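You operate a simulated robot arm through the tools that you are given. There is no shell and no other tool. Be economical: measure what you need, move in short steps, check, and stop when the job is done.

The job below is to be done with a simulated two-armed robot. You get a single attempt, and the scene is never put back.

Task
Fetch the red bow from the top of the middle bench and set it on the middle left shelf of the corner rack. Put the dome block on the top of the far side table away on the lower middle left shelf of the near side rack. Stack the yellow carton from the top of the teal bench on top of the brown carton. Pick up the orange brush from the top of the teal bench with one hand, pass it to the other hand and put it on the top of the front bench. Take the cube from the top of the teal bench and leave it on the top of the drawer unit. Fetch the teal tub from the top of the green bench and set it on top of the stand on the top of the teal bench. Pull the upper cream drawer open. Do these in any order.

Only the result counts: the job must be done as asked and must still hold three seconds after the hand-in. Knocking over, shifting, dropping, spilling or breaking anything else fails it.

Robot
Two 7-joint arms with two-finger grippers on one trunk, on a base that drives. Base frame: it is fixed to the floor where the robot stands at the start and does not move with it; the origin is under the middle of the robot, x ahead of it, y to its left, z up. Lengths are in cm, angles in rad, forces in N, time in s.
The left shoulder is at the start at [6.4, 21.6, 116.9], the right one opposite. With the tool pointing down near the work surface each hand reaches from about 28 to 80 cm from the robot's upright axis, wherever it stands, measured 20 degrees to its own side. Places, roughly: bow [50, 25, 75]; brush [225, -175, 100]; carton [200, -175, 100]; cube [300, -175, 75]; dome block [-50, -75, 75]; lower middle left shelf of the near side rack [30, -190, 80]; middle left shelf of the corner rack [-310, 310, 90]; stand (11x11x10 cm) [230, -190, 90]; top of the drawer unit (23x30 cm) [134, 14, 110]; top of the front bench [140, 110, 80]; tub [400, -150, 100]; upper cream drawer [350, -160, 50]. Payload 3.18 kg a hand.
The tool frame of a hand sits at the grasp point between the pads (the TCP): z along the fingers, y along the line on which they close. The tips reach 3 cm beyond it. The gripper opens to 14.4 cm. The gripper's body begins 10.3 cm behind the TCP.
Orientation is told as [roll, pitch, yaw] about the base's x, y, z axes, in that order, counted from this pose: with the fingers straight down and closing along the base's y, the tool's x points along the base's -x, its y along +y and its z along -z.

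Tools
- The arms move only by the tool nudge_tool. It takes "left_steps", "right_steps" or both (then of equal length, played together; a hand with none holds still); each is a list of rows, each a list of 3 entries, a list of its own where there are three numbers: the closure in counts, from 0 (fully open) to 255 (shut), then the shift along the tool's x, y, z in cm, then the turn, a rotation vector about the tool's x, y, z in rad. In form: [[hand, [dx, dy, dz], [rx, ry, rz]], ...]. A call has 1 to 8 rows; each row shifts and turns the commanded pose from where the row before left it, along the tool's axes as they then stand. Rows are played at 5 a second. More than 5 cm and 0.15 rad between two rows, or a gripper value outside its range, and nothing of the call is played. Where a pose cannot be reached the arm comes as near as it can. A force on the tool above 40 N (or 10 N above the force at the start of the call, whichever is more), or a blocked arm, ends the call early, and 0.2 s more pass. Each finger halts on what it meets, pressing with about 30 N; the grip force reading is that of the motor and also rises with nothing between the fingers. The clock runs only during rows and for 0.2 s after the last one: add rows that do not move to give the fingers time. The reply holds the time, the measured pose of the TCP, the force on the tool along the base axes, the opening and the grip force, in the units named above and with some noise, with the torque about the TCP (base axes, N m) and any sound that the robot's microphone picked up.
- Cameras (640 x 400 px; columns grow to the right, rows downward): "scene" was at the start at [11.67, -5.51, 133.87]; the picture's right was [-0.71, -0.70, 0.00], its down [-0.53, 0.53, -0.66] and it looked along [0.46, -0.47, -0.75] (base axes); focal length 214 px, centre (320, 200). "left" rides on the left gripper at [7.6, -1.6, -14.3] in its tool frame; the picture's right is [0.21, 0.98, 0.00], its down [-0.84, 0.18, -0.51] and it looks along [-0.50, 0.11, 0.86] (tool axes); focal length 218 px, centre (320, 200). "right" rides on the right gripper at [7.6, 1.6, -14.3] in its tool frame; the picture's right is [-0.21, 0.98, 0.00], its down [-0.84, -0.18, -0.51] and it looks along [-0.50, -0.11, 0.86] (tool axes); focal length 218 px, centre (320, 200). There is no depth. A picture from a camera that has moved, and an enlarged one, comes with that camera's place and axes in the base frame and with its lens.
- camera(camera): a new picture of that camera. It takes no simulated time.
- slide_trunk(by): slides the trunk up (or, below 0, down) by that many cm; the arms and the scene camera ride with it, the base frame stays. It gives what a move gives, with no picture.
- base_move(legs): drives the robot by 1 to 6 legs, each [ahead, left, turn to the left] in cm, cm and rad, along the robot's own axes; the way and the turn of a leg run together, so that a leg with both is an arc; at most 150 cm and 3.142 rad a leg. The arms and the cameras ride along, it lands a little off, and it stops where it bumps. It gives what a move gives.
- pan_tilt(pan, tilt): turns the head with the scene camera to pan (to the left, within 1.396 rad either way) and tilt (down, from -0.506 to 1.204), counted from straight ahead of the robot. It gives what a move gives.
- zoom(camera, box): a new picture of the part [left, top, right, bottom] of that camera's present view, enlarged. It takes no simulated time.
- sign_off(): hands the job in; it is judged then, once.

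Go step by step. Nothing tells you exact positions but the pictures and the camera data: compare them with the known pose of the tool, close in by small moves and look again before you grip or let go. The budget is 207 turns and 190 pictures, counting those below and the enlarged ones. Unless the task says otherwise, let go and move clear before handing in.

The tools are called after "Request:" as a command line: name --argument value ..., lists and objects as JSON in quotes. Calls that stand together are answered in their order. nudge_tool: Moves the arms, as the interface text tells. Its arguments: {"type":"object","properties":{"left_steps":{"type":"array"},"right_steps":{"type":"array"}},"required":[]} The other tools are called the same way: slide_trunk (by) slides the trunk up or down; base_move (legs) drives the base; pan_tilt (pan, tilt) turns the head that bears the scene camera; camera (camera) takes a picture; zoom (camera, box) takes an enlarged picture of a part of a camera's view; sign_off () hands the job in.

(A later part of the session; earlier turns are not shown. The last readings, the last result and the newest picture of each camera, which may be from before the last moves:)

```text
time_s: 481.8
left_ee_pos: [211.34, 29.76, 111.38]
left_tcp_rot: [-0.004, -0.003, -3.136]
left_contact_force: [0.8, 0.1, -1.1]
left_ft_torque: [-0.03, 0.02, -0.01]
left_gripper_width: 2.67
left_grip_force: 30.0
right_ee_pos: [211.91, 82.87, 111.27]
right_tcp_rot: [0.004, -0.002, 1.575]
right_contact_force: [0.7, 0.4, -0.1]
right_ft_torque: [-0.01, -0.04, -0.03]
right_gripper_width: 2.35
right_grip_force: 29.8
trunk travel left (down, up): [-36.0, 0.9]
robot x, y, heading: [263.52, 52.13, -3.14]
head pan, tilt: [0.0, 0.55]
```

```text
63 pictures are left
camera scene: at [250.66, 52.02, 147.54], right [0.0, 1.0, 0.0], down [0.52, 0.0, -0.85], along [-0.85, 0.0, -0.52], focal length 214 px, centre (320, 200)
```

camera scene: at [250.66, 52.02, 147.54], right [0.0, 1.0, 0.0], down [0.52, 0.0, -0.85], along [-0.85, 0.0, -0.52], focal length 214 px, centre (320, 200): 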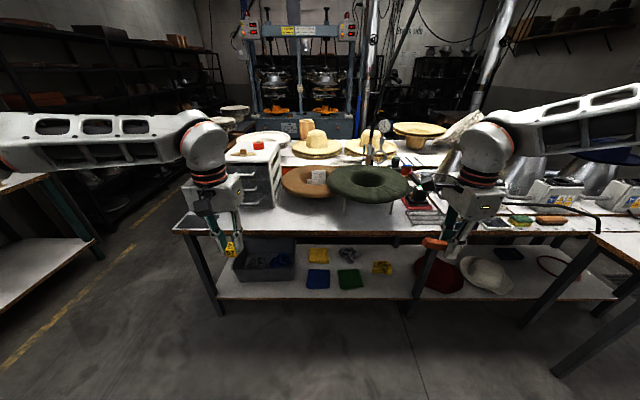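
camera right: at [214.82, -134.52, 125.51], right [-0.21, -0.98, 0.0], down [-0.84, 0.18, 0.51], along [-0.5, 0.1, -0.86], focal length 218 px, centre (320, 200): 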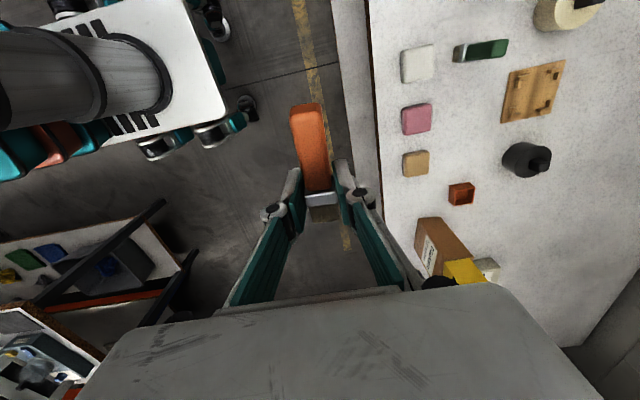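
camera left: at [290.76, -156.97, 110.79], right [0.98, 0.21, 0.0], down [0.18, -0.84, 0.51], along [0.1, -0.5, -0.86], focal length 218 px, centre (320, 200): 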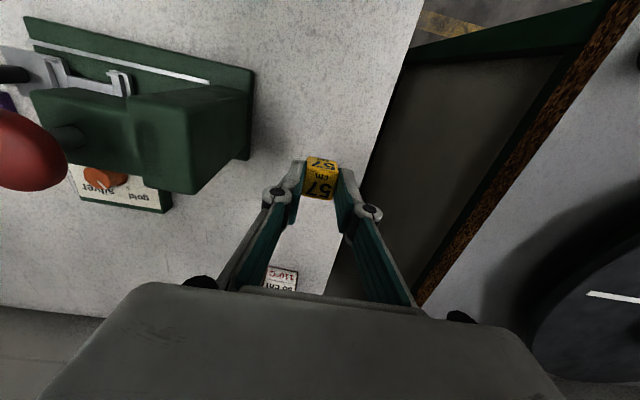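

This bench (front edge x≈176, y from -13 to ~178) is the front bench. The free strip at its front near [167,58] suits the brush. I drive closer with the left hand raised.

Request:
nudge_tool --left_steps '[[255, [1.5, 0, -3], [0, 0, 0]], [255, [1.5, 0, -3], [0, 0, 0]]]' --right_steps '[[255, [0, 0, 0], [0, -0.1, 0]], [255, [0, 0, 0], [0, -0.1, 0]]]'

Request:
base_move --legs '[[0, 23, 0], [44, 0, 0]]'

Request:
nudge_tool --right_steps '[[255, [0, 0, 4], [0, 0, 0]], [255, [0, 0, 4], [0, 0, 0]], [255, [0, 0, 4], [0, 0, 0]]]'

Request:
camera --camera "right"

Request:
pan_tilt --pan -0.2 --tilt 0.8

Request:
camera --camera "scene"

```text
time_s: 482.4
left_ee_pos: [214.33, 29.81, 117.34]
left_tcp_rot: [-0.005, 0.001, -3.137]
left_contact_force: [0.1, 0.4, -0.4]
left_ft_torque: [-0.01, 0.01, 0.01]
left_gripper_width: 2.66
left_grip_force: 30.0
right_ee_pos: [212.01, 83.0, 111.42]
right_tcp_rot: [0.004, -0.203, 1.571]
right_contact_force: [0.2, 0.1, 0.3]
right_ft_torque: [-0.01, -0.02, 0.03]
right_gripper_width: 2.33
right_grip_force: 30.2
trunk travel left (down, up): [-36.0, 0.9]
robot x, y, heading: [263.56, 51.95, -3.14]
head pan, tilt: [0.0, 0.55]
```

```text
time_s: 487.3
left_ee_pos: [170.27, 6.9, 117.29]
left_tcp_rot: [-0.005, -0.002, -3.138]
left_contact_force: [-0.2, -0.7, -0.7]
left_ft_torque: [0.02, -0.03, -0.02]
left_gripper_width: 2.68
left_grip_force: 30.1
right_ee_pos: [168.03, 59.99, 111.31]
right_tcp_rot: [0.006, -0.202, 1.57]
right_contact_force: [0.4, -1.0, -0.3]
right_ft_torque: [0.0, -0.02, 0.02]
right_gripper_width: 2.34
right_grip_force: 29.9
trunk travel left (down, up): [-36.0, 0.9]
robot x, y, heading: [220.06, 28.3, 3.143]
head pan, tilt: [0.0, 0.55]
```

```text
time_s: 488.1
left_ee_pos: [170.23, 6.88, 117.19]
left_tcp_rot: [-0.002, 0.0, -3.139]
left_contact_force: [-0.2, -0.4, 0.5]
left_ft_torque: [-0.02, -0.03, -0.01]
left_gripper_width: 2.67
left_grip_force: 29.8
right_ee_pos: [168.01, 62.48, 99.67]
right_tcp_rot: [0.005, -0.201, 1.572]
right_contact_force: [-0.2, 1.0, 0.2]
right_ft_torque: [-0.01, -0.02, 0.02]
right_gripper_width: 2.32
right_grip_force: 30.2
trunk travel left (down, up): [-36.0, 0.9]
robot x, y, heading: [219.86, 29.11, 3.143]
head pan, tilt: [0.0, 0.55]
```

```text
62 pictures are left
camera right: at [166.44, 52.11, 111.99], right [-0.98, 0.2, 0.05], down [0.18, 0.72, 0.66], along [0.1, 0.66, -0.75], focal length 218 px, centre (320, 200)
```

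right: 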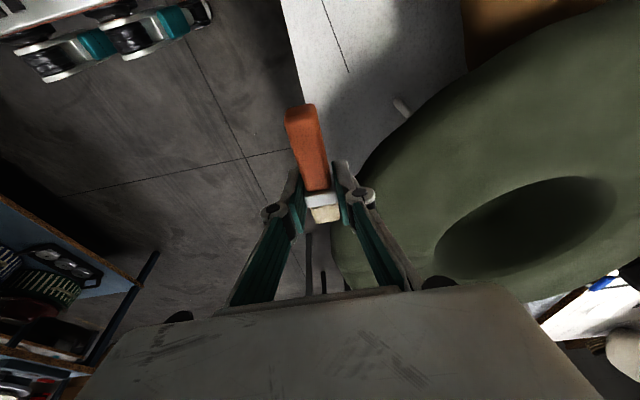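

```text
time_s: 488.8
left_ee_pos: [170.34, 6.84, 117.28]
left_tcp_rot: [-0.007, 0.001, -3.138]
left_contact_force: [0.3, -1.2, 0.6]
left_ft_torque: [0.0, 0.01, 0.01]
left_gripper_width: 2.69
left_grip_force: 30.1
right_ee_pos: [167.94, 62.36, 99.66]
right_tcp_rot: [0.005, -0.203, 1.57]
right_contact_force: [0.1, -0.2, -0.8]
right_ft_torque: [0.04, 0.03, -0.02]
right_gripper_width: 2.33
right_grip_force: 30.0
trunk travel left (down, up): [-36.0, 0.9]
robot x, y, heading: [219.73, 29.05, 3.141]
head pan, tilt: [-0.201, 0.799]
```

```text
61 pictures are left
camera scene: at [207.77, 30.58, 145.41], right [0.2, 0.98, 0.0], down [0.7, -0.14, -0.7], along [-0.68, 0.14, -0.72], focal length 214 px, centre (320, 200)
```

scene: 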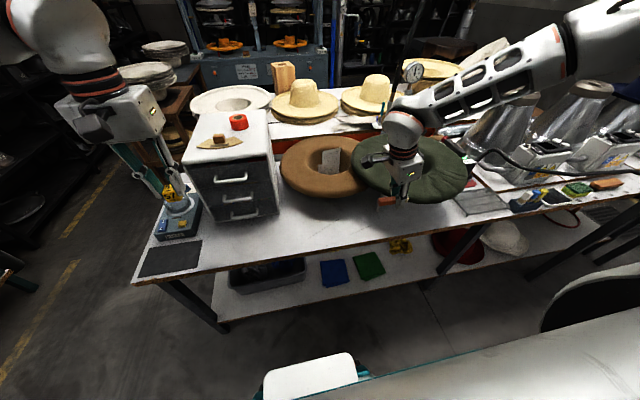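

The bench edge here is x≈168 and the green ring is too close. A clear patch lies in front of the drawer unit/brown ring near [160,33]; I back off, strafe there and move in.

Request:
base_move --legs '[[-4, 0, 0], [0, 27, 0], [12, 0, 0]]'

Request:
camera --camera "right"

```text
time_s: 493.1
left_ee_pos: [162.26, -19.97, 117.27]
left_tcp_rot: [-0.004, 0.0, -3.141]
left_contact_force: [-0.5, -0.9, -0.8]
left_ft_torque: [0.0, -0.04, 0.01]
left_gripper_width: 2.66
left_grip_force: 30.2
right_ee_pos: [160.23, 35.59, 99.58]
right_tcp_rot: [0.005, -0.203, 1.569]
right_contact_force: [-1.1, -0.7, -0.3]
right_ft_torque: [0.02, -0.01, -0.02]
right_gripper_width: 2.34
right_grip_force: 30.1
trunk travel left (down, up): [-36.0, 0.9]
robot x, y, heading: [211.75, 2.24, 3.139]
head pan, tilt: [-0.201, 0.799]
```

```text
60 pictures are left
camera right: at [158.56, 25.24, 112.03], right [-0.98, 0.21, 0.05], down [0.18, 0.72, 0.67], along [0.1, 0.66, -0.74], focal length 218 px, centre (320, 200)
```

right: 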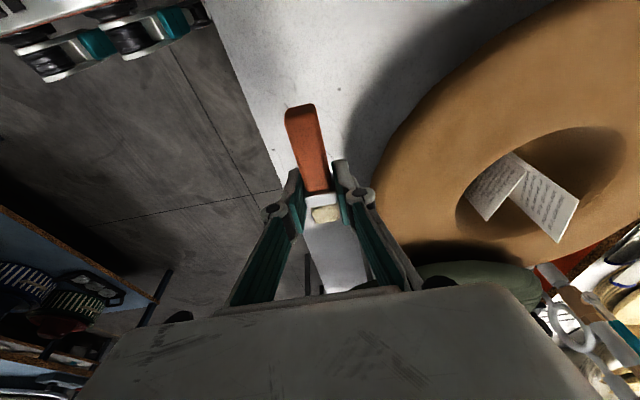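

Brown ring's rim is close, so I shift 2.5 cm toward the edge and 5 cm left, then lower to the bench in small steps.

Request:
nudge_tool --right_steps '[[255, [2.5, -1.2, 0], [0, 0, 0]], [255, [2.5, -1.2, 0], [0, 0, 0]], [255, [0, 0, 3], [0, 0, 0]], [255, [0, 0, 3], [0, 0, 0]], [255, [0, 0, 2.5], [0, 0, 0]], [255, [0, 0, 1], [0, 0, 0]], [255, [0, 0, 1], [0, 0, 0]], [255, [0, 0, 1], [0, 0, 0]]]'

Request:
camera --camera "right"

```text
time_s: 494.9
left_ee_pos: [162.38, -19.84, 117.26]
left_tcp_rot: [-0.006, -0.001, -3.143]
left_contact_force: [-0.7, -0.7, 0.3]
left_ft_torque: [-0.01, 0.06, -0.01]
left_gripper_width: 2.68
left_grip_force: 30.1
right_ee_pos: [163.76, 34.84, 89.51]
right_tcp_rot: [0.005, -0.201, 1.566]
right_contact_force: [-0.3, 0.4, -0.2]
right_ft_torque: [0.0, -0.02, 0.01]
right_gripper_width: 2.35
right_grip_force: 29.6
right hand out of reach, approached as far as the arm can: row 5, 6, 7, 8
trunk travel left (down, up): [-36.0, 0.9]
robot x, y, heading: [211.82, 2.12, 3.142]
head pan, tilt: [-0.201, 0.799]
```

```text
59 pictures are left
camera right: at [162.2, 24.55, 101.89], right [-0.98, 0.21, 0.05], down [0.18, 0.73, 0.66], along [0.1, 0.66, -0.75], focal length 218 px, centre (320, 200)
```

right: 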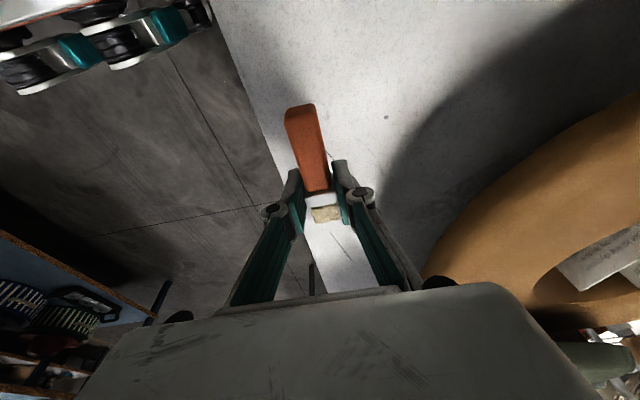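

Arm limit reached at z=89.5; I move the base 3 cm in and lower the last bit with the trunk.

Request:
base_move --legs '[[3, 0, 0]]'

Request:
slide_trunk --by -1.5

Request:
slide_trunk --by -0.8

Request:
camera --camera "right"

```text
time_s: 495.8
left_ee_pos: [159.19, -19.95, 117.25]
left_tcp_rot: [-0.005, 0.001, -3.142]
left_contact_force: [-0.4, -0.2, -0.6]
left_ft_torque: [-0.02, -0.05, -0.02]
left_gripper_width: 2.66
left_grip_force: 30.3
right_ee_pos: [160.66, 34.81, 89.49]
right_tcp_rot: [0.004, -0.199, 1.569]
right_contact_force: [-0.5, 0.3, -1.0]
right_ft_torque: [-0.02, -0.03, 0.0]
right_gripper_width: 2.32
right_grip_force: 30.6
trunk travel left (down, up): [-36.0, 0.9]
robot x, y, heading: [208.67, 2.13, 3.14]
head pan, tilt: [-0.201, 0.799]
```

```text
time_s: 496.4
left_ee_pos: [159.39, -19.93, 115.77]
left_tcp_rot: [-0.005, 0.0, -3.142]
left_contact_force: [1.0, -0.1, 0.5]
left_ft_torque: [-0.02, 0.01, 0.0]
left_gripper_width: 2.65
left_grip_force: 30.5
right_ee_pos: [160.7, 34.87, 88.04]
right_tcp_rot: [0.006, -0.2, 1.569]
right_contact_force: [-0.1, -0.2, -0.1]
right_ft_torque: [0.0, 0.02, 0.01]
right_gripper_width: 2.34
right_grip_force: 30.0
trunk travel left (down, up): [-34.5, 2.4]
robot x, y, heading: [208.68, 2.24, 3.139]
head pan, tilt: [-0.201, 0.799]
```

```text
time_s: 496.9
left_ee_pos: [159.45, -19.93, 114.94]
left_tcp_rot: [-0.004, 0.0, -3.142]
left_contact_force: [0.0, -0.9, 1.0]
left_ft_torque: [0.01, 0.0, -0.02]
left_gripper_width: 2.66
left_grip_force: 29.9
right_ee_pos: [160.83, 34.78, 87.36]
right_tcp_rot: [0.006, -0.199, 1.57]
right_contact_force: [0.1, 0.5, 0.1]
right_ft_torque: [-0.01, 0.03, 0.01]
right_gripper_width: 2.34
right_grip_force: 30.0
trunk travel left (down, up): [-33.7, 3.2]
robot x, y, heading: [209.17, 2.49, 3.138]
head pan, tilt: [-0.201, 0.799]
```

```text
58 pictures are left
camera right: at [159.3, 24.59, 99.68], right [-0.98, 0.21, 0.05], down [0.19, 0.73, 0.66], along [0.1, 0.66, -0.75], focal length 218 px, centre (320, 200)
```

right: 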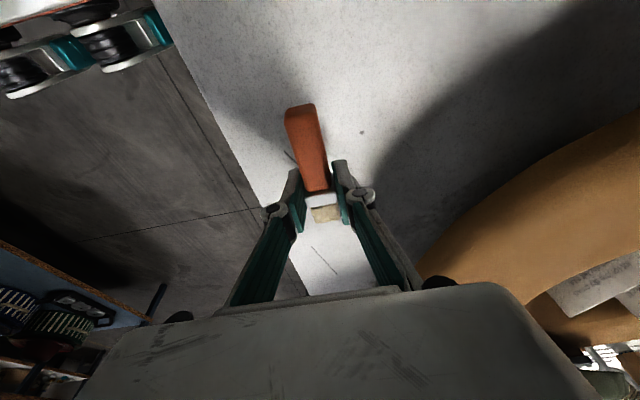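

No contact yet; I lower further step by step.

Request:
slide_trunk --by -1.2

Request:
slide_trunk --by -0.8

Request:
slide_trunk --by -0.8

```text
time_s: 497.6
left_ee_pos: [159.42, -19.85, 113.85]
left_tcp_rot: [-0.004, -0.002, -3.143]
left_contact_force: [-0.1, 0.1, -0.8]
left_ft_torque: [-0.02, 0.01, 0.02]
left_gripper_width: 2.67
left_grip_force: 29.8
right_ee_pos: [160.77, 34.79, 86.06]
right_tcp_rot: [0.007, -0.198, 1.57]
right_contact_force: [-0.5, 0.0, -1.0]
right_ft_torque: [-0.01, 0.01, -0.03]
right_gripper_width: 2.34
right_grip_force: 30.1
trunk travel left (down, up): [-32.5, 4.4]
robot x, y, heading: [208.36, 2.33, 3.143]
head pan, tilt: [-0.201, 0.799]
```

```text
time_s: 498.1
left_ee_pos: [159.46, -19.9, 113.0]
left_tcp_rot: [-0.004, -0.001, -3.141]
left_contact_force: [0.6, -0.2, 0.2]
left_ft_torque: [-0.02, 0.02, 0.0]
left_gripper_width: 2.65
left_grip_force: 30.1
right_ee_pos: [160.72, 34.81, 85.3]
right_tcp_rot: [0.007, -0.199, 1.568]
right_contact_force: [-0.7, -0.2, 0.2]
right_ft_torque: [-0.01, -0.03, -0.02]
right_gripper_width: 2.36
right_grip_force: 29.7
trunk travel left (down, up): [-31.7, 5.2]
robot x, y, heading: [209.14, 2.39, 3.144]
head pan, tilt: [-0.201, 0.799]
```

```text
time_s: 498.7
left_ee_pos: [159.39, -19.92, 112.27]
left_tcp_rot: [-0.005, -0.001, -3.141]
left_contact_force: [0.9, -0.2, -0.7]
left_ft_torque: [0.0, 0.02, -0.02]
left_gripper_width: 2.65
left_grip_force: 29.7
right_ee_pos: [160.71, 34.89, 84.41]
right_tcp_rot: [0.008, -0.2, 1.569]
right_contact_force: [-0.4, -0.2, 0.3]
right_ft_torque: [0.01, 0.02, 0.01]
right_gripper_width: 2.37
right_grip_force: 29.8
trunk travel left (down, up): [-30.9, 6.0]
robot x, y, heading: [209.25, 2.36, 3.142]
head pan, tilt: [-0.201, 0.799]
```

Request:
slide_trunk --by -0.8

Request:
slide_trunk --by -0.7

Request:
camera --camera "right"

```text
time_s: 499.3
left_ee_pos: [159.49, -19.87, 111.45]
left_tcp_rot: [-0.005, -0.003, -3.141]
left_contact_force: [0.3, -0.8, -0.9]
left_ft_torque: [-0.03, 0.0, -0.01]
left_gripper_width: 2.68
left_grip_force: 30.6
right_ee_pos: [160.73, 34.84, 83.72]
right_tcp_rot: [0.008, -0.198, 1.568]
right_contact_force: [-0.1, 0.3, 0.2]
right_ft_torque: [0.05, 0.02, 0.0]
right_gripper_width: 2.36
right_grip_force: 29.6
trunk travel left (down, up): [-30.1, 6.8]
robot x, y, heading: [209.1, 1.81, 3.135]
head pan, tilt: [-0.201, 0.799]
```

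```text
time_s: 499.8
left_ee_pos: [159.39, -19.85, 110.77]
left_tcp_rot: [-0.005, -0.003, -3.142]
left_contact_force: [-0.9, 0.5, -0.1]
left_ft_torque: [-0.02, 0.01, -0.01]
left_gripper_width: 2.67
left_grip_force: 29.5
right_ee_pos: [160.72, 34.81, 82.97]
right_tcp_rot: [0.009, -0.199, 1.567]
right_contact_force: [4.0, 2.8, 17.0]
right_ft_torque: [-0.02, -0.38, 0.11]
right_gripper_width: 2.32
right_grip_force: 29.5
trunk travel left (down, up): [-29.4, 7.5]
robot x, y, heading: [208.77, 2.15, 3.139]
head pan, tilt: [-0.201, 0.799]
```

```text
57 pictures are left
camera right: at [159.32, 24.58, 95.51], right [-0.98, 0.21, 0.05], down [0.19, 0.73, 0.66], along [0.1, 0.66, -0.75], focal length 218 px, centre (320, 200)
```

right: 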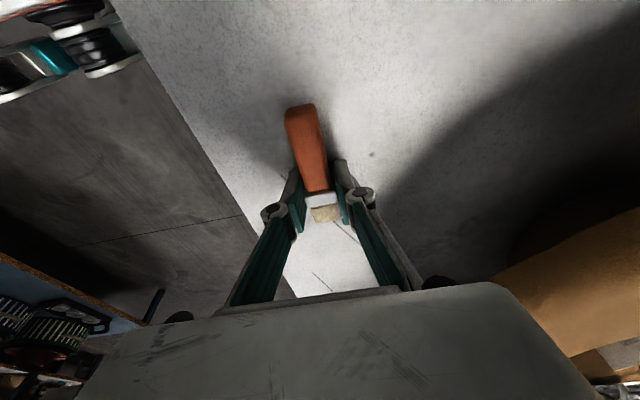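

Contact with the front bench (17 N). I open the right hand and lift away.

Request:
nudge_tool --right_steps '[[200, [0, 0, 0], [0, 0, 0]], [160, [0, 0, 0], [0, 0, 0]], [160, [0, 0, 0], [0, 0, 0]], [160, [0, 0, -3], [0, 0, 0]], [160, [0, 0, -4], [0, 0, 0]]]'

Request:
camera --camera "right"

```text
time_s: 501.0
left_ee_pos: [159.46, -19.98, 110.8]
left_tcp_rot: [-0.005, -0.002, -3.14]
left_contact_force: [0.2, -0.4, 0.6]
left_ft_torque: [0.01, 0.0, -0.05]
left_gripper_width: 2.66
left_grip_force: 30.0
right_ee_pos: [160.99, 33.39, 89.8]
right_tcp_rot: [0.005, -0.198, 1.567]
right_contact_force: [-0.2, -0.5, -0.7]
right_ft_torque: [-0.01, 0.01, 0.01]
right_gripper_width: 5.36
right_grip_force: 0.0
trunk travel left (down, up): [-29.4, 7.5]
robot x, y, heading: [208.74, 2.02, 3.141]
head pan, tilt: [-0.201, 0.799]
```

```text
56 pictures are left
camera right: at [159.38, 23.18, 102.18], right [-0.98, 0.2, 0.05], down [0.18, 0.73, 0.66], along [0.1, 0.66, -0.75], focal length 218 px, centre (320, 200)
```

right: 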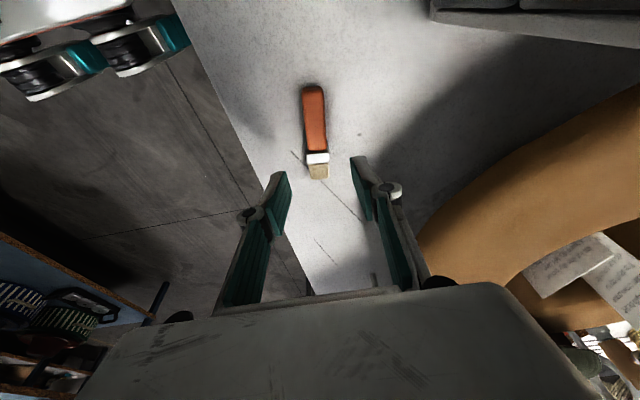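

The orange brush lies on the front bench. Now the cube: I raise the right hand and trunk, then shift so the left hand is by the drawer unit's free front-right corner (~[147,23.5]).

Request:
nudge_tool --right_steps '[[100, [0, 0, -4], [0, 0, 0]], [0, [0, 0, -4], [0, 0, 0]], [0, [0, 0, -4], [0, 0, 0]], [0, [0, 0, -4], [0, 0, 0]], [0, [0, 0, -4], [0, 0, 0]]]'

Request:
slide_trunk --by 7

Request:
base_move --legs '[[0, -41, 0], [7, 0, 0]]'

Request:
camera --camera "left"

Request:
pan_tilt --pan 0.3 --tilt 0.7

Request:
camera --camera "scene"

```text
time_s: 502.2
left_ee_pos: [159.32, -19.94, 110.67]
left_tcp_rot: [-0.004, -0.002, -3.143]
left_contact_force: [-0.1, -0.2, 0.2]
left_ft_torque: [0.01, 0.0, -0.03]
left_gripper_width: 2.66
left_grip_force: 30.0
right_ee_pos: [160.97, 29.41, 109.28]
right_tcp_rot: [0.008, -0.199, 1.569]
right_contact_force: [0.4, -1.2, 0.3]
right_ft_torque: [0.01, 0.03, 0.03]
right_gripper_width: 14.39
right_grip_force: 0.0
trunk travel left (down, up): [-29.4, 7.5]
robot x, y, heading: [208.82, 1.93, 3.135]
head pan, tilt: [-0.201, 0.799]
```

```text
time_s: 503.3
left_ee_pos: [159.3, -19.91, 117.66]
left_tcp_rot: [-0.005, 0.001, -3.142]
left_contact_force: [-0.3, 0.2, -0.2]
left_ft_torque: [-0.03, -0.04, 0.02]
left_gripper_width: 2.65
left_grip_force: 29.7
right_ee_pos: [160.91, 29.55, 116.46]
right_tcp_rot: [0.008, -0.199, 1.57]
right_contact_force: [-0.5, -0.3, -1.3]
right_ft_torque: [0.0, -0.04, 0.0]
right_gripper_width: 14.38
right_grip_force: 0.0
trunk travel left (down, up): [-36.4, 0.5]
robot x, y, heading: [208.66, 2.05, 3.142]
head pan, tilt: [-0.201, 0.799]
```

```text
time_s: 508.1
left_ee_pos: [152.39, 21.25, 117.6]
left_tcp_rot: [-0.005, 0.001, 3.141]
left_contact_force: [0.3, -0.6, -0.1]
left_ft_torque: [-0.01, -0.04, 0.02]
left_gripper_width: 2.69
left_grip_force: 30.1
right_ee_pos: [154.07, 70.62, 116.35]
right_tcp_rot: [0.006, -0.198, 1.567]
right_contact_force: [-0.6, 0.1, 0.9]
right_ft_torque: [0.0, -0.07, -0.03]
right_gripper_width: 14.38
right_grip_force: 0.1
trunk travel left (down, up): [-36.4, 0.5]
robot x, y, heading: [201.87, 43.18, 3.139]
head pan, tilt: [-0.201, 0.799]
```

```text
55 pictures are left
camera left: at [159.95, 22.82, 131.94], right [0.21, -0.98, 0.0], down [-0.84, -0.18, 0.51], along [-0.5, -0.1, -0.86], focal length 218 px, centre (320, 200)
```

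left: 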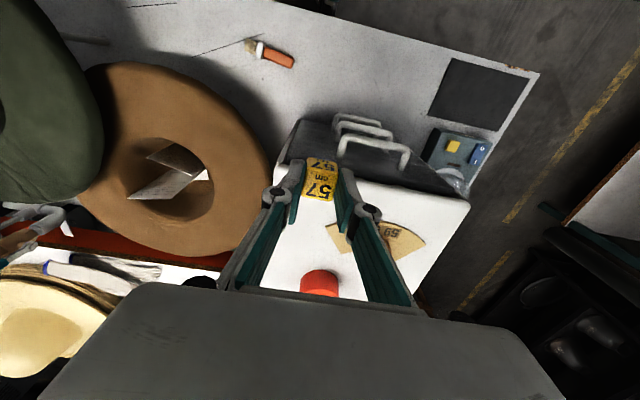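

```text
time_s: 509.0
left_ee_pos: [152.47, 21.15, 117.72]
left_tcp_rot: [-0.005, -0.003, 3.142]
left_contact_force: [-0.2, -0.4, 0.2]
left_ft_torque: [0.03, -0.02, 0.02]
left_gripper_width: 2.67
left_grip_force: 30.5
right_ee_pos: [154.17, 70.68, 116.41]
right_tcp_rot: [0.007, -0.199, 1.566]
right_contact_force: [0.0, -0.1, 0.6]
right_ft_torque: [-0.01, -0.01, -0.02]
right_gripper_width: 14.37
right_grip_force: 0.1
trunk travel left (down, up): [-36.4, 0.5]
robot x, y, heading: [201.79, 42.95, 3.136]
head pan, tilt: [0.3, 0.7]
```

```text
54 pictures are left
camera scene: at [189.77, 40.7, 146.6], right [-0.29, 0.96, 0.0], down [0.62, 0.19, -0.76], along [-0.73, -0.22, -0.64], focal length 214 px, centre (320, 200)
```

scene: 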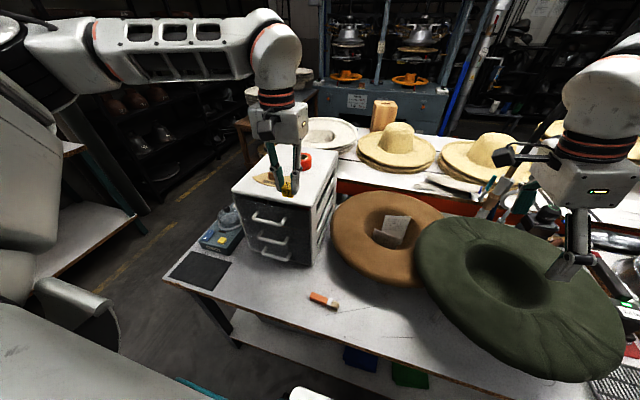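

The free patch at about [147,22] is clear of the board and red cup. I move there and lower in small steps.

Request:
nudge_tool --left_steps '[[255, [-2.7, -0.4, 0], [0, 0, 0]], [255, [-2.7, -0.4, 0], [0, 0, 0]], [255, [0, 0, 1.5], [0, 0, 0]], [255, [0, 0, 0], [0, 0, 0]]]'

Request:
camera --camera "left"

```text
time_s: 510.0
left_ee_pos: [147.08, 22.06, 116.21]
left_tcp_rot: [-0.003, -0.003, 3.14]
left_contact_force: [0.4, 0.0, -0.5]
left_ft_torque: [0.0, 0.03, -0.01]
left_gripper_width: 2.69
left_grip_force: 30.1
right_ee_pos: [154.02, 70.65, 116.29]
right_tcp_rot: [0.006, -0.199, 1.566]
right_contact_force: [-0.2, 0.7, -0.5]
right_ft_torque: [-0.01, -0.01, -0.01]
right_gripper_width: 14.39
right_grip_force: 0.1
trunk travel left (down, up): [-36.4, 0.5]
robot x, y, heading: [201.72, 43.19, 3.137]
head pan, tilt: [0.3, 0.7]
```

```text
53 pictures are left
camera left: at [154.63, 23.68, 130.48], right [0.21, -0.98, 0.0], down [-0.84, -0.18, 0.51], along [-0.5, -0.1, -0.86], focal length 218 px, centre (320, 200)
```

left: 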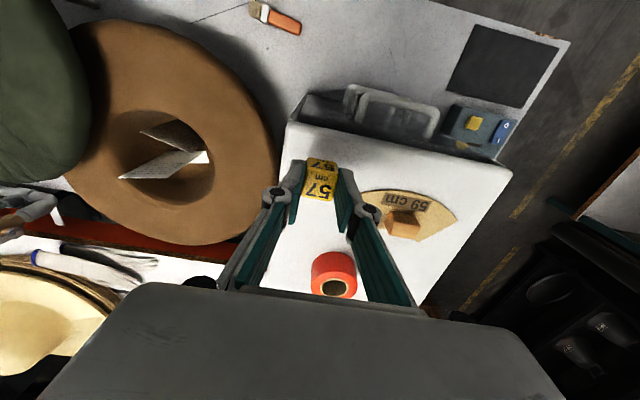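

Slight shift of 0.5 cm away from the board, then lower to contact.

Request:
nudge_tool --left_steps '[[255, [0, -0.5, 0.8], [0, 0, 0]], [255, [0, 0, 0.5], [0, 0, 0]], [255, [0, 0, 0.4], [0, 0, 0]], [255, [0, 0, 0.4], [0, 0, 0]], [255, [0, 0, 0], [0, 0, 0]]]'

```text
time_s: 511.2
left_ee_pos: [146.97, 22.59, 114.05]
left_tcp_rot: [-0.004, -0.002, 3.141]
left_contact_force: [-0.2, 1.3, -0.2]
left_ft_torque: [0.01, -0.04, -0.01]
left_gripper_width: 2.65
left_grip_force: 30.1
right_ee_pos: [154.24, 70.81, 116.52]
right_tcp_rot: [0.007, -0.199, 1.566]
right_contact_force: [-0.8, 0.0, -0.1]
right_ft_torque: [0.0, 0.01, 0.0]
right_gripper_width: 14.4
right_grip_force: 0.1
trunk travel left (down, up): [-36.4, 0.5]
robot x, y, heading: [202.14, 43.05, 3.142]
head pan, tilt: [0.3, 0.7]
```

Request:
nudge_tool --left_steps '[[255, [0, 0, 0.4], [0, 0, 0]], [255, [0, 0, 0.4], [0, 0, 0]], [255, [0, 0, 0.4], [0, 0, 0]], [255, [0, 0, 0], [0, 0, 0]]]'

Request:
zoom --camera "scene" --box '[210, 120, 370, 240]'

```text
time_s: 512.2
left_ee_pos: [147.06, 22.59, 113.05]
left_tcp_rot: [-0.008, -0.006, 3.141]
left_contact_force: [-2.3, -3.2, 29.2]
left_ft_torque: [-0.12, 0.05, 0.03]
left_gripper_width: 2.69
left_grip_force: 30.4
right_ee_pos: [154.24, 70.84, 116.39]
right_tcp_rot: [0.008, -0.199, 1.567]
right_contact_force: [0.7, -0.1, -0.5]
right_ft_torque: [0.01, 0.02, 0.0]
right_gripper_width: 14.38
right_grip_force: 0.1
trunk travel left (down, up): [-36.4, 0.5]
robot x, y, heading: [202.25, 43.21, 3.135]
head pan, tilt: [0.3, 0.7]
```

```text
3.33 times, centred on (290, 180) of scene
camera zoom: at [189.98, 40.74, 146.64], right [-0.29, 0.96, 0.0], down [0.61, 0.19, -0.77], along [-0.73, -0.22, -0.64], focal length 715 px, centre (420, 267)
```

zoom: 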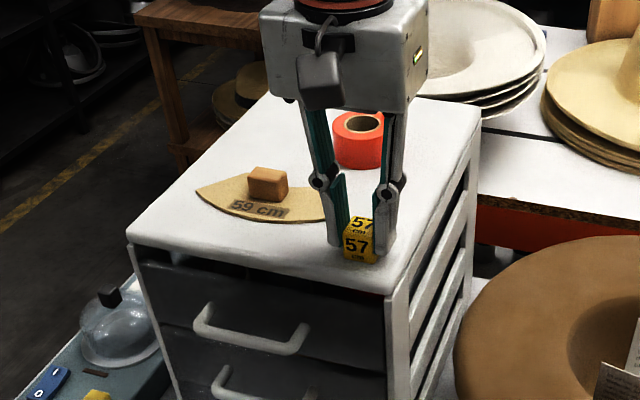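

The cube rests on the drawer unit. I ease up slightly, open a little and lift away.

Request:
nudge_tool --left_steps '[[255, [0, 0, -0.4], [0, 0, 0]], [215, [0, 0, 0], [0, 0, 0]], [195, [0, 0, 0], [0, 0, 0]], [195, [0, 0, 0], [0, 0, 0]], [195, [0, 0, -3], [0, 0, 0]], [195, [0, 0, -4], [0, 0, 0]]]'

Request:
zoom --camera "scene" --box '[210, 120, 370, 240]'

```text
time_s: 513.6
left_ee_pos: [147.1, 22.63, 120.27]
left_tcp_rot: [-0.004, -0.002, 3.141]
left_contact_force: [0.8, -0.3, 0.6]
left_ft_torque: [-0.01, 0.0, -0.02]
left_gripper_width: 3.39
left_grip_force: 0.0
right_ee_pos: [154.23, 70.71, 116.37]
right_tcp_rot: [0.008, -0.197, 1.567]
right_contact_force: [-0.4, 0.3, 0.0]
right_ft_torque: [0.01, 0.01, -0.02]
right_gripper_width: 14.42
right_grip_force: 0.1
trunk travel left (down, up): [-36.4, 0.5]
robot x, y, heading: [201.98, 43.48, 3.141]
head pan, tilt: [0.3, 0.7]
```

```text
3.33 times, centred on (290, 180) of scene
camera zoom: at [189.86, 40.74, 146.61], right [-0.29, 0.96, 0.0], down [0.62, 0.19, -0.77], along [-0.73, -0.22, -0.64], focal length 715 px, centre (420, 267)
```

zoom: 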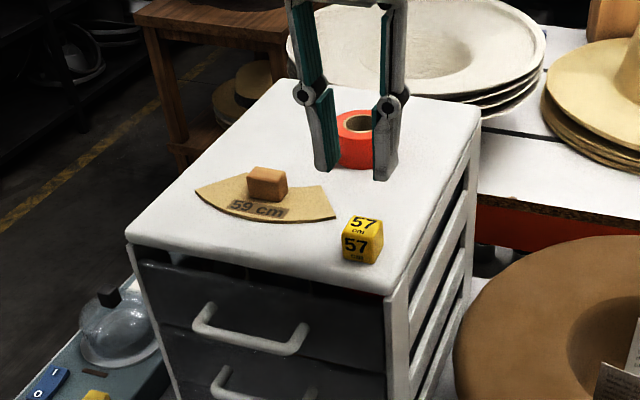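

Cube is placed. I back off, restore the right hand's orientation, and drive to the cream drawers/green bench.

Request:
base_move --legs '[[-60, 0, 0], [0, 0, 1.57], [95, 0, 0], [0, 95, 0]]'

Request:
nudge_tool --right_steps '[[0, [0, 0, 0], [0, 0.1, 0]], [0, [0, 0, 0], [0, 0.1, 0]], [0, [0, 0, 0], [0, 0, -0.15]], [0, [0, 0, 0], [0, 0, -0.15]], [0, [0, 0, 0], [0, 0, -0.15]], [0, [0, 0, 0], [0, 0, -0.15]], [0, [0, 0, 0], [0, 0, -0.15]], [0, [0, 0, 0], [0, 0, -0.15]]]' --left_steps '[[0, [0, 0, 0], [0, 0, 0]], [0, [0, 0, 0], [0, 0, 0]], [0, [0, 0, 0], [0, 0, 0]], [0, [0, 0, 0], [0, 0, 0]], [0, [0, 0, 0], [0, 0, 0]], [0, [0, 0, 0], [0, 0, 0]], [0, [0, 0, 0], [0, 0, 0]], [0, [0, 0, 0], [0, 0, 0]]]'

Request:
nudge_tool --right_steps '[[0, [0, 0, 0], [0, 0, -0.15]], [0, [0, 0, 0], [0, 0, -0.15]], [0, [0, 0, 0], [0, 0, -0.15]], [0, [0, 0, 0], [0, 0, -0.15]], [0, [0, 0, 0], [0, 0, -0.07]]]'

Request:
pan_tilt --pan 0.0 --tilt 0.5

Request:
camera --camera "scene"

```text
time_s: 533.6
left_ee_pos: [377.21, -106.6, 120.41]
left_tcp_rot: [-0.006, -0.002, -1.573]
left_contact_force: [-0.1, 0.2, 0.7]
left_ft_torque: [0.0, 0.0, -0.02]
left_gripper_width: 3.38
left_grip_force: 0.1
right_ee_pos: [329.07, -99.57, 116.43]
right_tcp_rot: [0.007, -0.197, 3.137]
right_contact_force: [1.2, -0.4, 0.2]
right_ft_torque: [0.01, 0.02, -0.01]
right_gripper_width: 14.4
right_grip_force: 0.2
trunk travel left (down, up): [-36.4, 0.5]
robot x, y, heading: [356.93, -51.76, -1.577]
head pan, tilt: [0.3, 0.7]
```

```text
time_s: 535.4
left_ee_pos: [377.33, -106.57, 120.43]
left_tcp_rot: [-0.006, -0.002, -1.573]
left_contact_force: [0.1, 0.0, 0.6]
left_ft_torque: [0.02, -0.01, 0.02]
left_gripper_width: 14.4
left_grip_force: 0.1
right_ee_pos: [329.09, -99.39, 116.37]
right_tcp_rot: [0.004, -0.004, -2.244]
right_contact_force: [0.7, 0.2, 0.3]
right_ft_torque: [-0.03, 0.0, 0.03]
right_gripper_width: 14.4
right_grip_force: 0.0
trunk travel left (down, up): [-36.4, 0.5]
robot x, y, heading: [356.4, -51.67, -1.577]
head pan, tilt: [0.3, 0.7]
```

```text
time_s: 536.6
left_ee_pos: [377.2, -106.5, 120.3]
left_tcp_rot: [-0.006, -0.001, -1.572]
left_contact_force: [0.3, 0.0, -0.4]
left_ft_torque: [0.0, 0.0, -0.01]
left_gripper_width: 14.39
left_grip_force: 0.0
right_ee_pos: [329.06, -99.43, 116.44]
right_tcp_rot: [0.002, -0.006, -1.574]
right_contact_force: [0.1, 0.2, -0.2]
right_ft_torque: [0.03, -0.01, 0.0]
right_gripper_width: 14.41
right_grip_force: 0.1
trunk travel left (down, up): [-36.4, 0.5]
robot x, y, heading: [356.63, -51.7, -1.579]
head pan, tilt: [0.3, 0.7]
```

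```text
time_s: 537.4
left_ee_pos: [377.13, -106.72, 120.32]
left_tcp_rot: [-0.005, -0.002, -1.573]
left_contact_force: [-1.7, 0.2, -0.4]
left_ft_torque: [-0.02, 0.02, -0.02]
left_gripper_width: 14.4
left_grip_force: 0.0
right_ee_pos: [329.11, -99.47, 116.42]
right_tcp_rot: [0.001, -0.006, -1.574]
right_contact_force: [0.8, 0.2, 0.5]
right_ft_torque: [-0.01, -0.01, -0.03]
right_gripper_width: 14.4
right_grip_force: 0.1
trunk travel left (down, up): [-36.4, 0.5]
robot x, y, heading: [356.87, -51.91, -1.577]
head pan, tilt: [0.0, 0.499]
```

```text
50 pictures are left
camera scene: at [356.7, -64.76, 148.37], right [-1.0, 0.0, 0.0], down [0.0, 0.48, -0.88], along [0.0, -0.88, -0.48], focal length 214 px, centre (320, 200)
```

scene: 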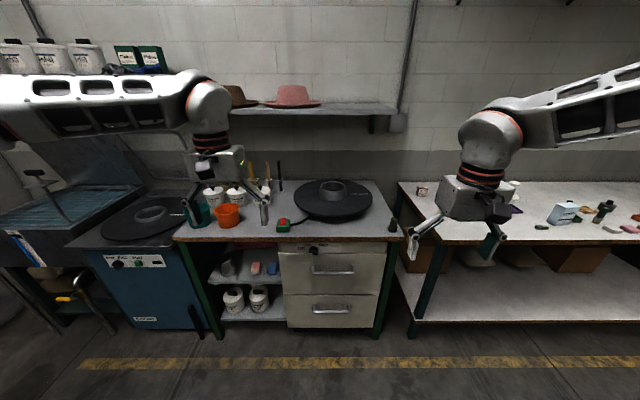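

The upper cream drawer (handle near [352,-160]) and green bench are ahead. I look for the teal tub with the left camera and a zoom.

Request:
camera --camera "left"

Request:
zoom --camera "scene" --box '[170, 150, 410, 330]'

```text
49 pictures are left
camera left: at [375.62, -98.93, 134.58], right [0.98, 0.21, 0.0], down [0.18, -0.84, 0.51], along [0.1, -0.5, -0.86], focal length 218 px, centre (320, 200)
```

left: 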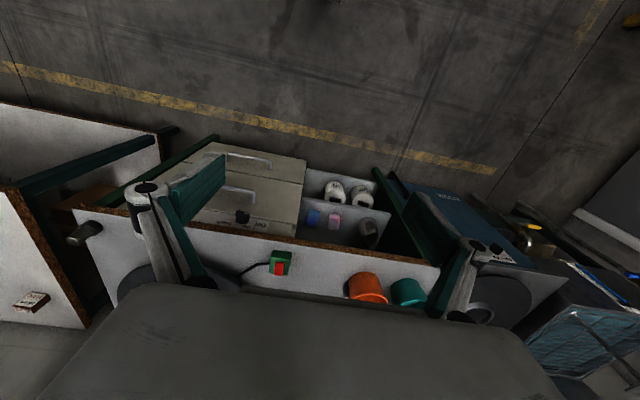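

```text
2.22 times, centred on (290, 240) of scene
camera zoom: at [356.7, -64.76, 148.37], right [-1.0, 0.0, 0.0], down [0.0, 0.48, -0.88], along [0.0, -0.88, -0.48], focal length 477 px, centre (387, 111)
```

zoom: 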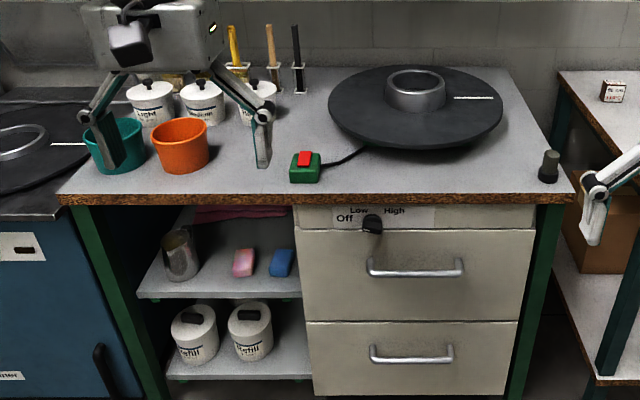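

Teal tub is at about [416.5,-153] next to the orange one. I plan to grip its front wall (one finger inside) with the left hand turned 90°. I turn the hand now and move over.

Request:
nudge_tool --left_steps '[[0, [0, 0, 0], [0, 0, -0.15]], [0, [0, 0, 0], [0, 0, -0.15]], [0, [0, 0, 0], [0, 0, -0.15]], [0, [0, 0, 0], [0, 0, -0.15]], [0, [0, 0, 0], [0, 0, -0.15]], [0, [0, 0, 0], [0, 0, -0.15]], [0, [0, 0, 0], [0, 0, -0.15]], [0, [0, 0, 0], [0, 0, -0.15]]]'

Request:
nudge_tool --left_steps '[[0, [0, 0, 0], [0, 0, -0.15]], [0, [0, 0, 0], [0, 0, -0.15]], [0, [0, 0, 0], [0, 0, -0.07]], [0, [0, 0, 0], [0.1, 0, 0]], [0, [0, 0, 0], [0.1, 0, 0]]]'

Request:
base_move --legs '[[0, 36, 0.007], [38, 0, 0]]'

Request:
camera --camera "left"

```text
time_s: 539.2
left_ee_pos: [377.21, -106.6, 120.38]
left_tcp_rot: [-0.002, 0.006, -0.372]
left_contact_force: [0.6, -0.4, -0.1]
left_ft_torque: [-0.03, 0.01, 0.02]
left_gripper_width: 14.4
left_grip_force: 0.0
right_ee_pos: [329.09, -99.49, 116.36]
right_tcp_rot: [0.003, -0.007, -1.577]
right_contact_force: [-0.5, 0.5, 0.8]
right_ft_torque: [0.0, 0.03, 0.0]
right_gripper_width: 14.37
right_grip_force: 0.1
trunk travel left (down, up): [-36.4, 0.5]
robot x, y, heading: [356.88, -51.78, -1.577]
head pan, tilt: [0.0, 0.499]
```

```text
time_s: 540.4
left_ee_pos: [377.25, -106.59, 120.29]
left_tcp_rot: [-0.202, 0.006, -0.004]
left_contact_force: [0.0, 0.1, 0.2]
left_ft_torque: [0.0, -0.01, 0.0]
left_gripper_width: 14.37
left_grip_force: 0.1
right_ee_pos: [329.2, -99.52, 116.33]
right_tcp_rot: [0.001, -0.007, -1.577]
right_contact_force: [0.1, 0.0, 0.8]
right_ft_torque: [0.01, -0.01, -0.03]
right_gripper_width: 14.4
right_grip_force: 0.1
trunk travel left (down, up): [-36.4, 0.5]
robot x, y, heading: [357.19, -51.84, -1.573]
head pan, tilt: [0.0, 0.499]
```

```text
time_s: 546.2
left_ee_pos: [413.8, -144.51, 120.22]
left_tcp_rot: [-0.201, 0.004, 0.0]
left_contact_force: [-0.2, -0.9, 0.2]
left_ft_torque: [0.01, 0.01, -0.04]
left_gripper_width: 14.39
left_grip_force: 0.1
right_ee_pos: [365.58, -137.49, 116.48]
right_tcp_rot: [0.002, -0.008, -1.573]
right_contact_force: [0.0, -0.3, -0.7]
right_ft_torque: [0.03, -0.03, 0.02]
right_gripper_width: 14.41
right_grip_force: 0.0
trunk travel left (down, up): [-36.4, 0.5]
robot x, y, heading: [392.8, -89.26, -1.57]
head pan, tilt: [0.0, 0.499]
```

```text
47 pictures are left
camera left: at [406.08, -143.1, 134.64], right [-0.21, 0.96, -0.19], down [0.84, 0.28, 0.46], along [0.49, -0.07, -0.87], focal length 218 px, centre (320, 200)
```

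left: 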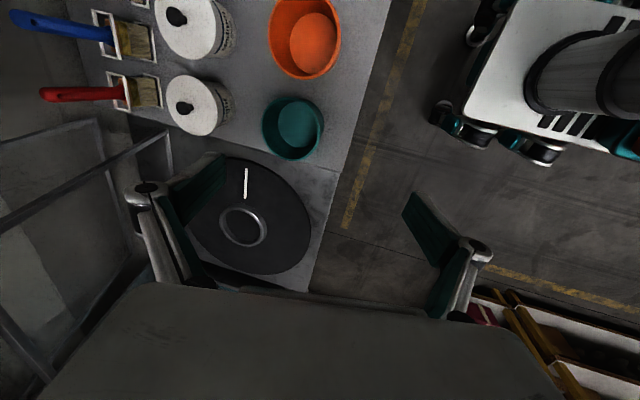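

The tub's rim centre is near [415,-153.5,97], ~11 cm wide. I descend to just above its front wall and look again.

Request:
nudge_tool --left_steps '[[150, [-1.2, 0, 3.5], [0, 0, 0]], [150, [0, 0, 3.5], [0, 0, 0]], [150, [0, 0, 3.5], [0, 0, 0]], [150, [0, 0, 2.5], [0, 0, 0]]]'

Request:
camera --camera "left"

```text
time_s: 547.2
left_ee_pos: [414.94, -146.93, 107.45]
left_tcp_rot: [-0.201, 0.005, 0.001]
left_contact_force: [-0.4, -0.3, -0.8]
left_ft_torque: [0.01, 0.01, 0.0]
left_gripper_width: 5.95
left_grip_force: 0.1
right_ee_pos: [365.63, -137.45, 116.33]
right_tcp_rot: [0.002, -0.006, -1.573]
right_contact_force: [-0.2, -0.6, 0.5]
right_ft_torque: [0.03, 0.02, -0.04]
right_gripper_width: 14.4
right_grip_force: 0.1
trunk travel left (down, up): [-36.4, 0.5]
robot x, y, heading: [393.09, -89.56, -1.576]
head pan, tilt: [0.0, 0.499]
```

```text
46 pictures are left
camera left: at [407.25, -145.68, 121.86], right [-0.21, 0.96, -0.19], down [0.85, 0.28, 0.46], along [0.49, -0.07, -0.87], focal length 218 px, centre (320, 200)
```

left: 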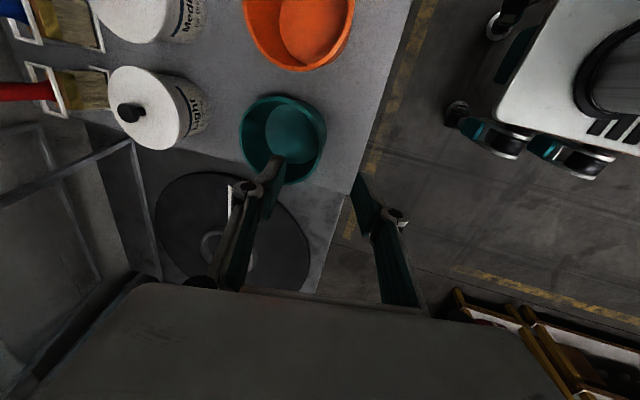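

Rim centre resolved at [414.8,-153.9,96.3], radius 5.25, so the front wall is y≈-148.7. I lower with one finger inside and close gently.

Request:
nudge_tool --left_steps '[[150, [0, 0.5, 4], [0, 0, 0]], [150, [0, 0, 4], [0, 0, 0]], [150, [0, 0, 4], [0, 0, 0]], [150, [0, 0, 0], [0, 0, 0]], [200, [0, 0, 0], [0, 0, 0]], [235, [0, 0, 0], [0, 0, 0]], [255, [0, 0, 0], [0, 0, 0]], [255, [0, 0, 0], [0, 0, 0]]]'

Request:
camera --camera "left"

```text
time_s: 549.0
left_ee_pos: [414.82, -148.7, 95.72]
left_tcp_rot: [-0.201, 0.005, 0.002]
left_contact_force: [-0.6, -0.3, -5.9]
left_ft_torque: [0.31, -0.02, -0.03]
left_gripper_width: 0.6
left_grip_force: 29.4
right_ee_pos: [365.54, -137.46, 116.27]
right_tcp_rot: [0.003, -0.007, -1.573]
right_contact_force: [0.1, -0.2, 1.2]
right_ft_torque: [0.01, 0.0, 0.0]
right_gripper_width: 14.39
right_grip_force: 0.0
trunk travel left (down, up): [-36.4, 0.5]
robot x, y, heading: [392.95, -89.41, -1.569]
head pan, tilt: [0.0, 0.499]
```

```text
45 pictures are left
camera left: at [407.25, -147.48, 109.97], right [-0.21, 0.96, -0.19], down [0.84, 0.28, 0.46], along [0.49, -0.07, -0.87], focal length 218 px, centre (320, 200)
```

left: 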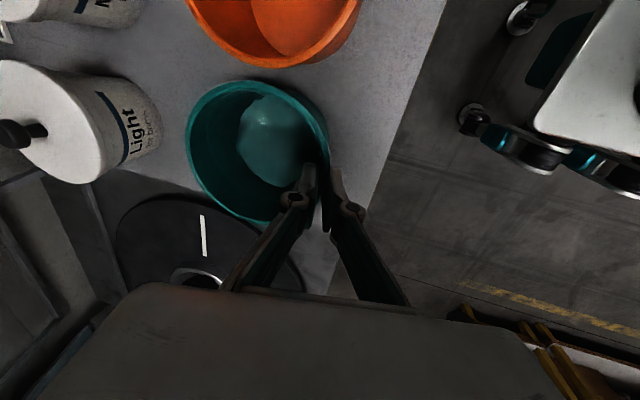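

Wall gripped; the reading shows ~6 N weight. I lift a little and check for tilting.

Request:
nudge_tool --left_steps '[[255, [0, 0, -1], [0, 0, 0]], [255, [0, 0, -2], [0, 0, 0]], [255, [0, 0, 0], [0, 0, 0]]]'

Request:
camera --camera "left"

Request:
pan_tilt --pan 0.4 --tilt 0.6

Request:
zoom --camera "scene" --box '[240, 130, 440, 280]'

```text
time_s: 549.8
left_ee_pos: [414.79, -148.21, 98.6]
left_tcp_rot: [-0.201, 0.006, 0.001]
left_contact_force: [0.8, -0.4, -6.1]
left_ft_torque: [0.33, -0.08, 0.02]
left_gripper_width: 0.58
left_grip_force: 29.6
right_ee_pos: [365.57, -137.4, 116.35]
right_tcp_rot: [0.002, -0.007, -1.572]
right_contact_force: [0.0, 0.1, -0.3]
right_ft_torque: [0.01, 0.02, 0.01]
right_gripper_width: 14.38
right_grip_force: 0.0
trunk travel left (down, up): [-36.4, 0.5]
robot x, y, heading: [393.03, -89.57, -1.571]
head pan, tilt: [0.0, 0.499]
```

```text
44 pictures are left
camera left: at [407.25, -146.96, 112.95], right [-0.21, 0.96, -0.19], down [0.85, 0.28, 0.46], along [0.49, -0.07, -0.87], focal length 218 px, centre (320, 200)
```

left: 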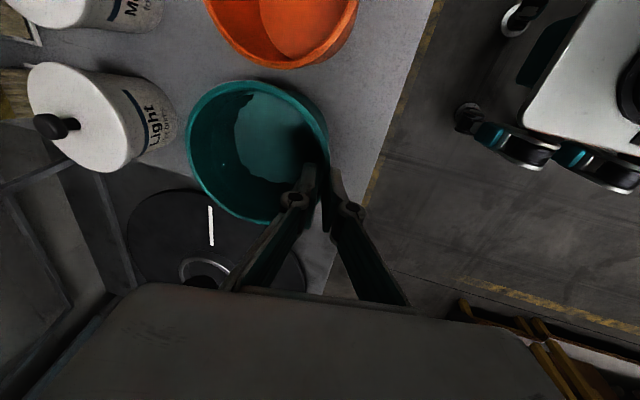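

```text
time_s: 550.7
left_ee_pos: [414.84, -148.3, 98.59]
left_tcp_rot: [-0.2, 0.005, -0.001]
left_contact_force: [0.0, -0.3, -5.8]
left_ft_torque: [0.3, 0.0, 0.01]
left_gripper_width: 0.59
left_grip_force: 30.2
right_ee_pos: [365.55, -137.5, 116.36]
right_tcp_rot: [0.001, -0.008, -1.572]
right_contact_force: [-0.4, 0.0, 0.3]
right_ft_torque: [0.04, -0.01, -0.03]
right_gripper_width: 14.39
right_grip_force: 0.0
trunk travel left (down, up): [-36.4, 0.5]
robot x, y, heading: [393.11, -89.54, -1.575]
head pan, tilt: [0.4, 0.6]
```

```text
2.67 times, centred on (340, 205) of scene
camera zoom: at [396.49, -101.66, 147.46], right [-0.92, -0.39, 0.0], down [-0.22, 0.52, -0.82], along [0.32, -0.76, -0.57], focal length 572 px, centre (267, 187)
```

zoom: 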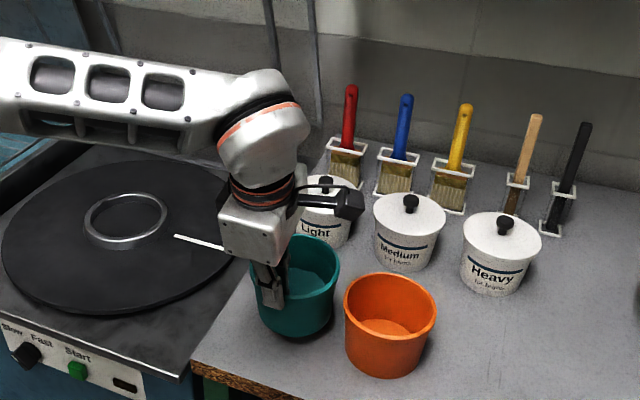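

The tub is held level and seems to contain something liquid, so I move gently. I lift it and drive back and across to the teal bench.

Request:
nudge_tool --left_steps '[[255, [0, 0, -2], [0, 0, 0]], [255, [0, 0, -2], [0, 0, 0]], [255, [0, 0, -2], [0, 0, 0]], [255, [0, 0, -2], [0, 0, 0]], [255, [0, 0, -2], [0, 0, 0]], [255, [0, 0, -2], [0, 0, 0]], [255, [0, 0, -2], [0, 0, 0]]]'

Request:
base_move --legs '[[-38, 0, 0], [0, -100, 0], [0, -84, 0]]'

Request:
pan_tilt --pan 0.1 --tilt 0.6

Request:
camera --camera "scene"

```text
time_s: 552.3
left_ee_pos: [414.98, -145.44, 112.48]
left_tcp_rot: [-0.199, 0.004, 0.001]
left_contact_force: [-0.3, -0.3, -4.8]
left_ft_torque: [0.27, -0.04, 0.0]
left_gripper_width: 0.6
left_grip_force: 29.9
right_ee_pos: [365.59, -137.39, 116.46]
right_tcp_rot: [-0.001, -0.007, -1.571]
right_contact_force: [-1.1, 0.4, 0.2]
right_ft_torque: [-0.03, -0.01, 0.0]
right_gripper_width: 14.41
right_grip_force: 0.2
trunk travel left (down, up): [-36.4, 0.5]
robot x, y, heading: [392.91, -89.54, -1.575]
head pan, tilt: [0.4, 0.6]
```

```text
time_s: 570.8
left_ee_pos: [230.1, -106.63, 112.29]
left_tcp_rot: [-0.201, 0.003, -0.001]
left_contact_force: [0.7, 0.5, -5.6]
left_ft_torque: [0.31, -0.05, 0.05]
left_gripper_width: 0.6
left_grip_force: 30.4
right_ee_pos: [180.71, -98.57, 116.39]
right_tcp_rot: [0.001, -0.006, -1.571]
right_contact_force: [0.0, 0.0, -0.6]
right_ft_torque: [0.02, 0.0, 0.0]
right_gripper_width: 14.41
right_grip_force: 0.1
trunk travel left (down, up): [-36.4, 0.5]
robot x, y, heading: [207.94, -50.83, -1.579]
head pan, tilt: [0.4, 0.6]
```

```text
time_s: 571.6
left_ee_pos: [230.07, -106.55, 112.29]
left_tcp_rot: [-0.201, 0.006, -0.001]
left_contact_force: [-0.4, -0.4, -4.6]
left_ft_torque: [0.32, -0.03, 0.0]
left_gripper_width: 0.6
left_grip_force: 29.6
right_ee_pos: [180.62, -98.47, 116.35]
right_tcp_rot: [0.002, -0.007, -1.573]
right_contact_force: [0.1, -0.5, 0.0]
right_ft_torque: [-0.01, 0.0, 0.0]
right_gripper_width: 14.39
right_grip_force: 0.0
trunk travel left (down, up): [-36.4, 0.5]
robot x, y, heading: [208.33, -50.61, -1.574]
head pan, tilt: [0.099, 0.6]
```

```text
42 pictures are left
camera scene: at [209.07, -63.42, 147.46], right [-1.0, -0.1, 0.0], down [-0.06, 0.56, -0.82], along [0.08, -0.82, -0.57], focal length 214 px, centre (320, 200)
```

scene: 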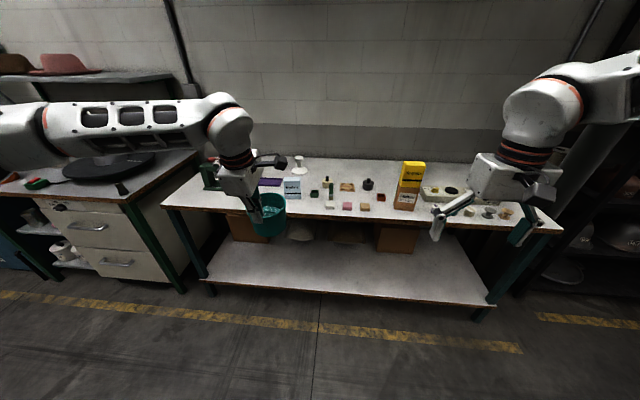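

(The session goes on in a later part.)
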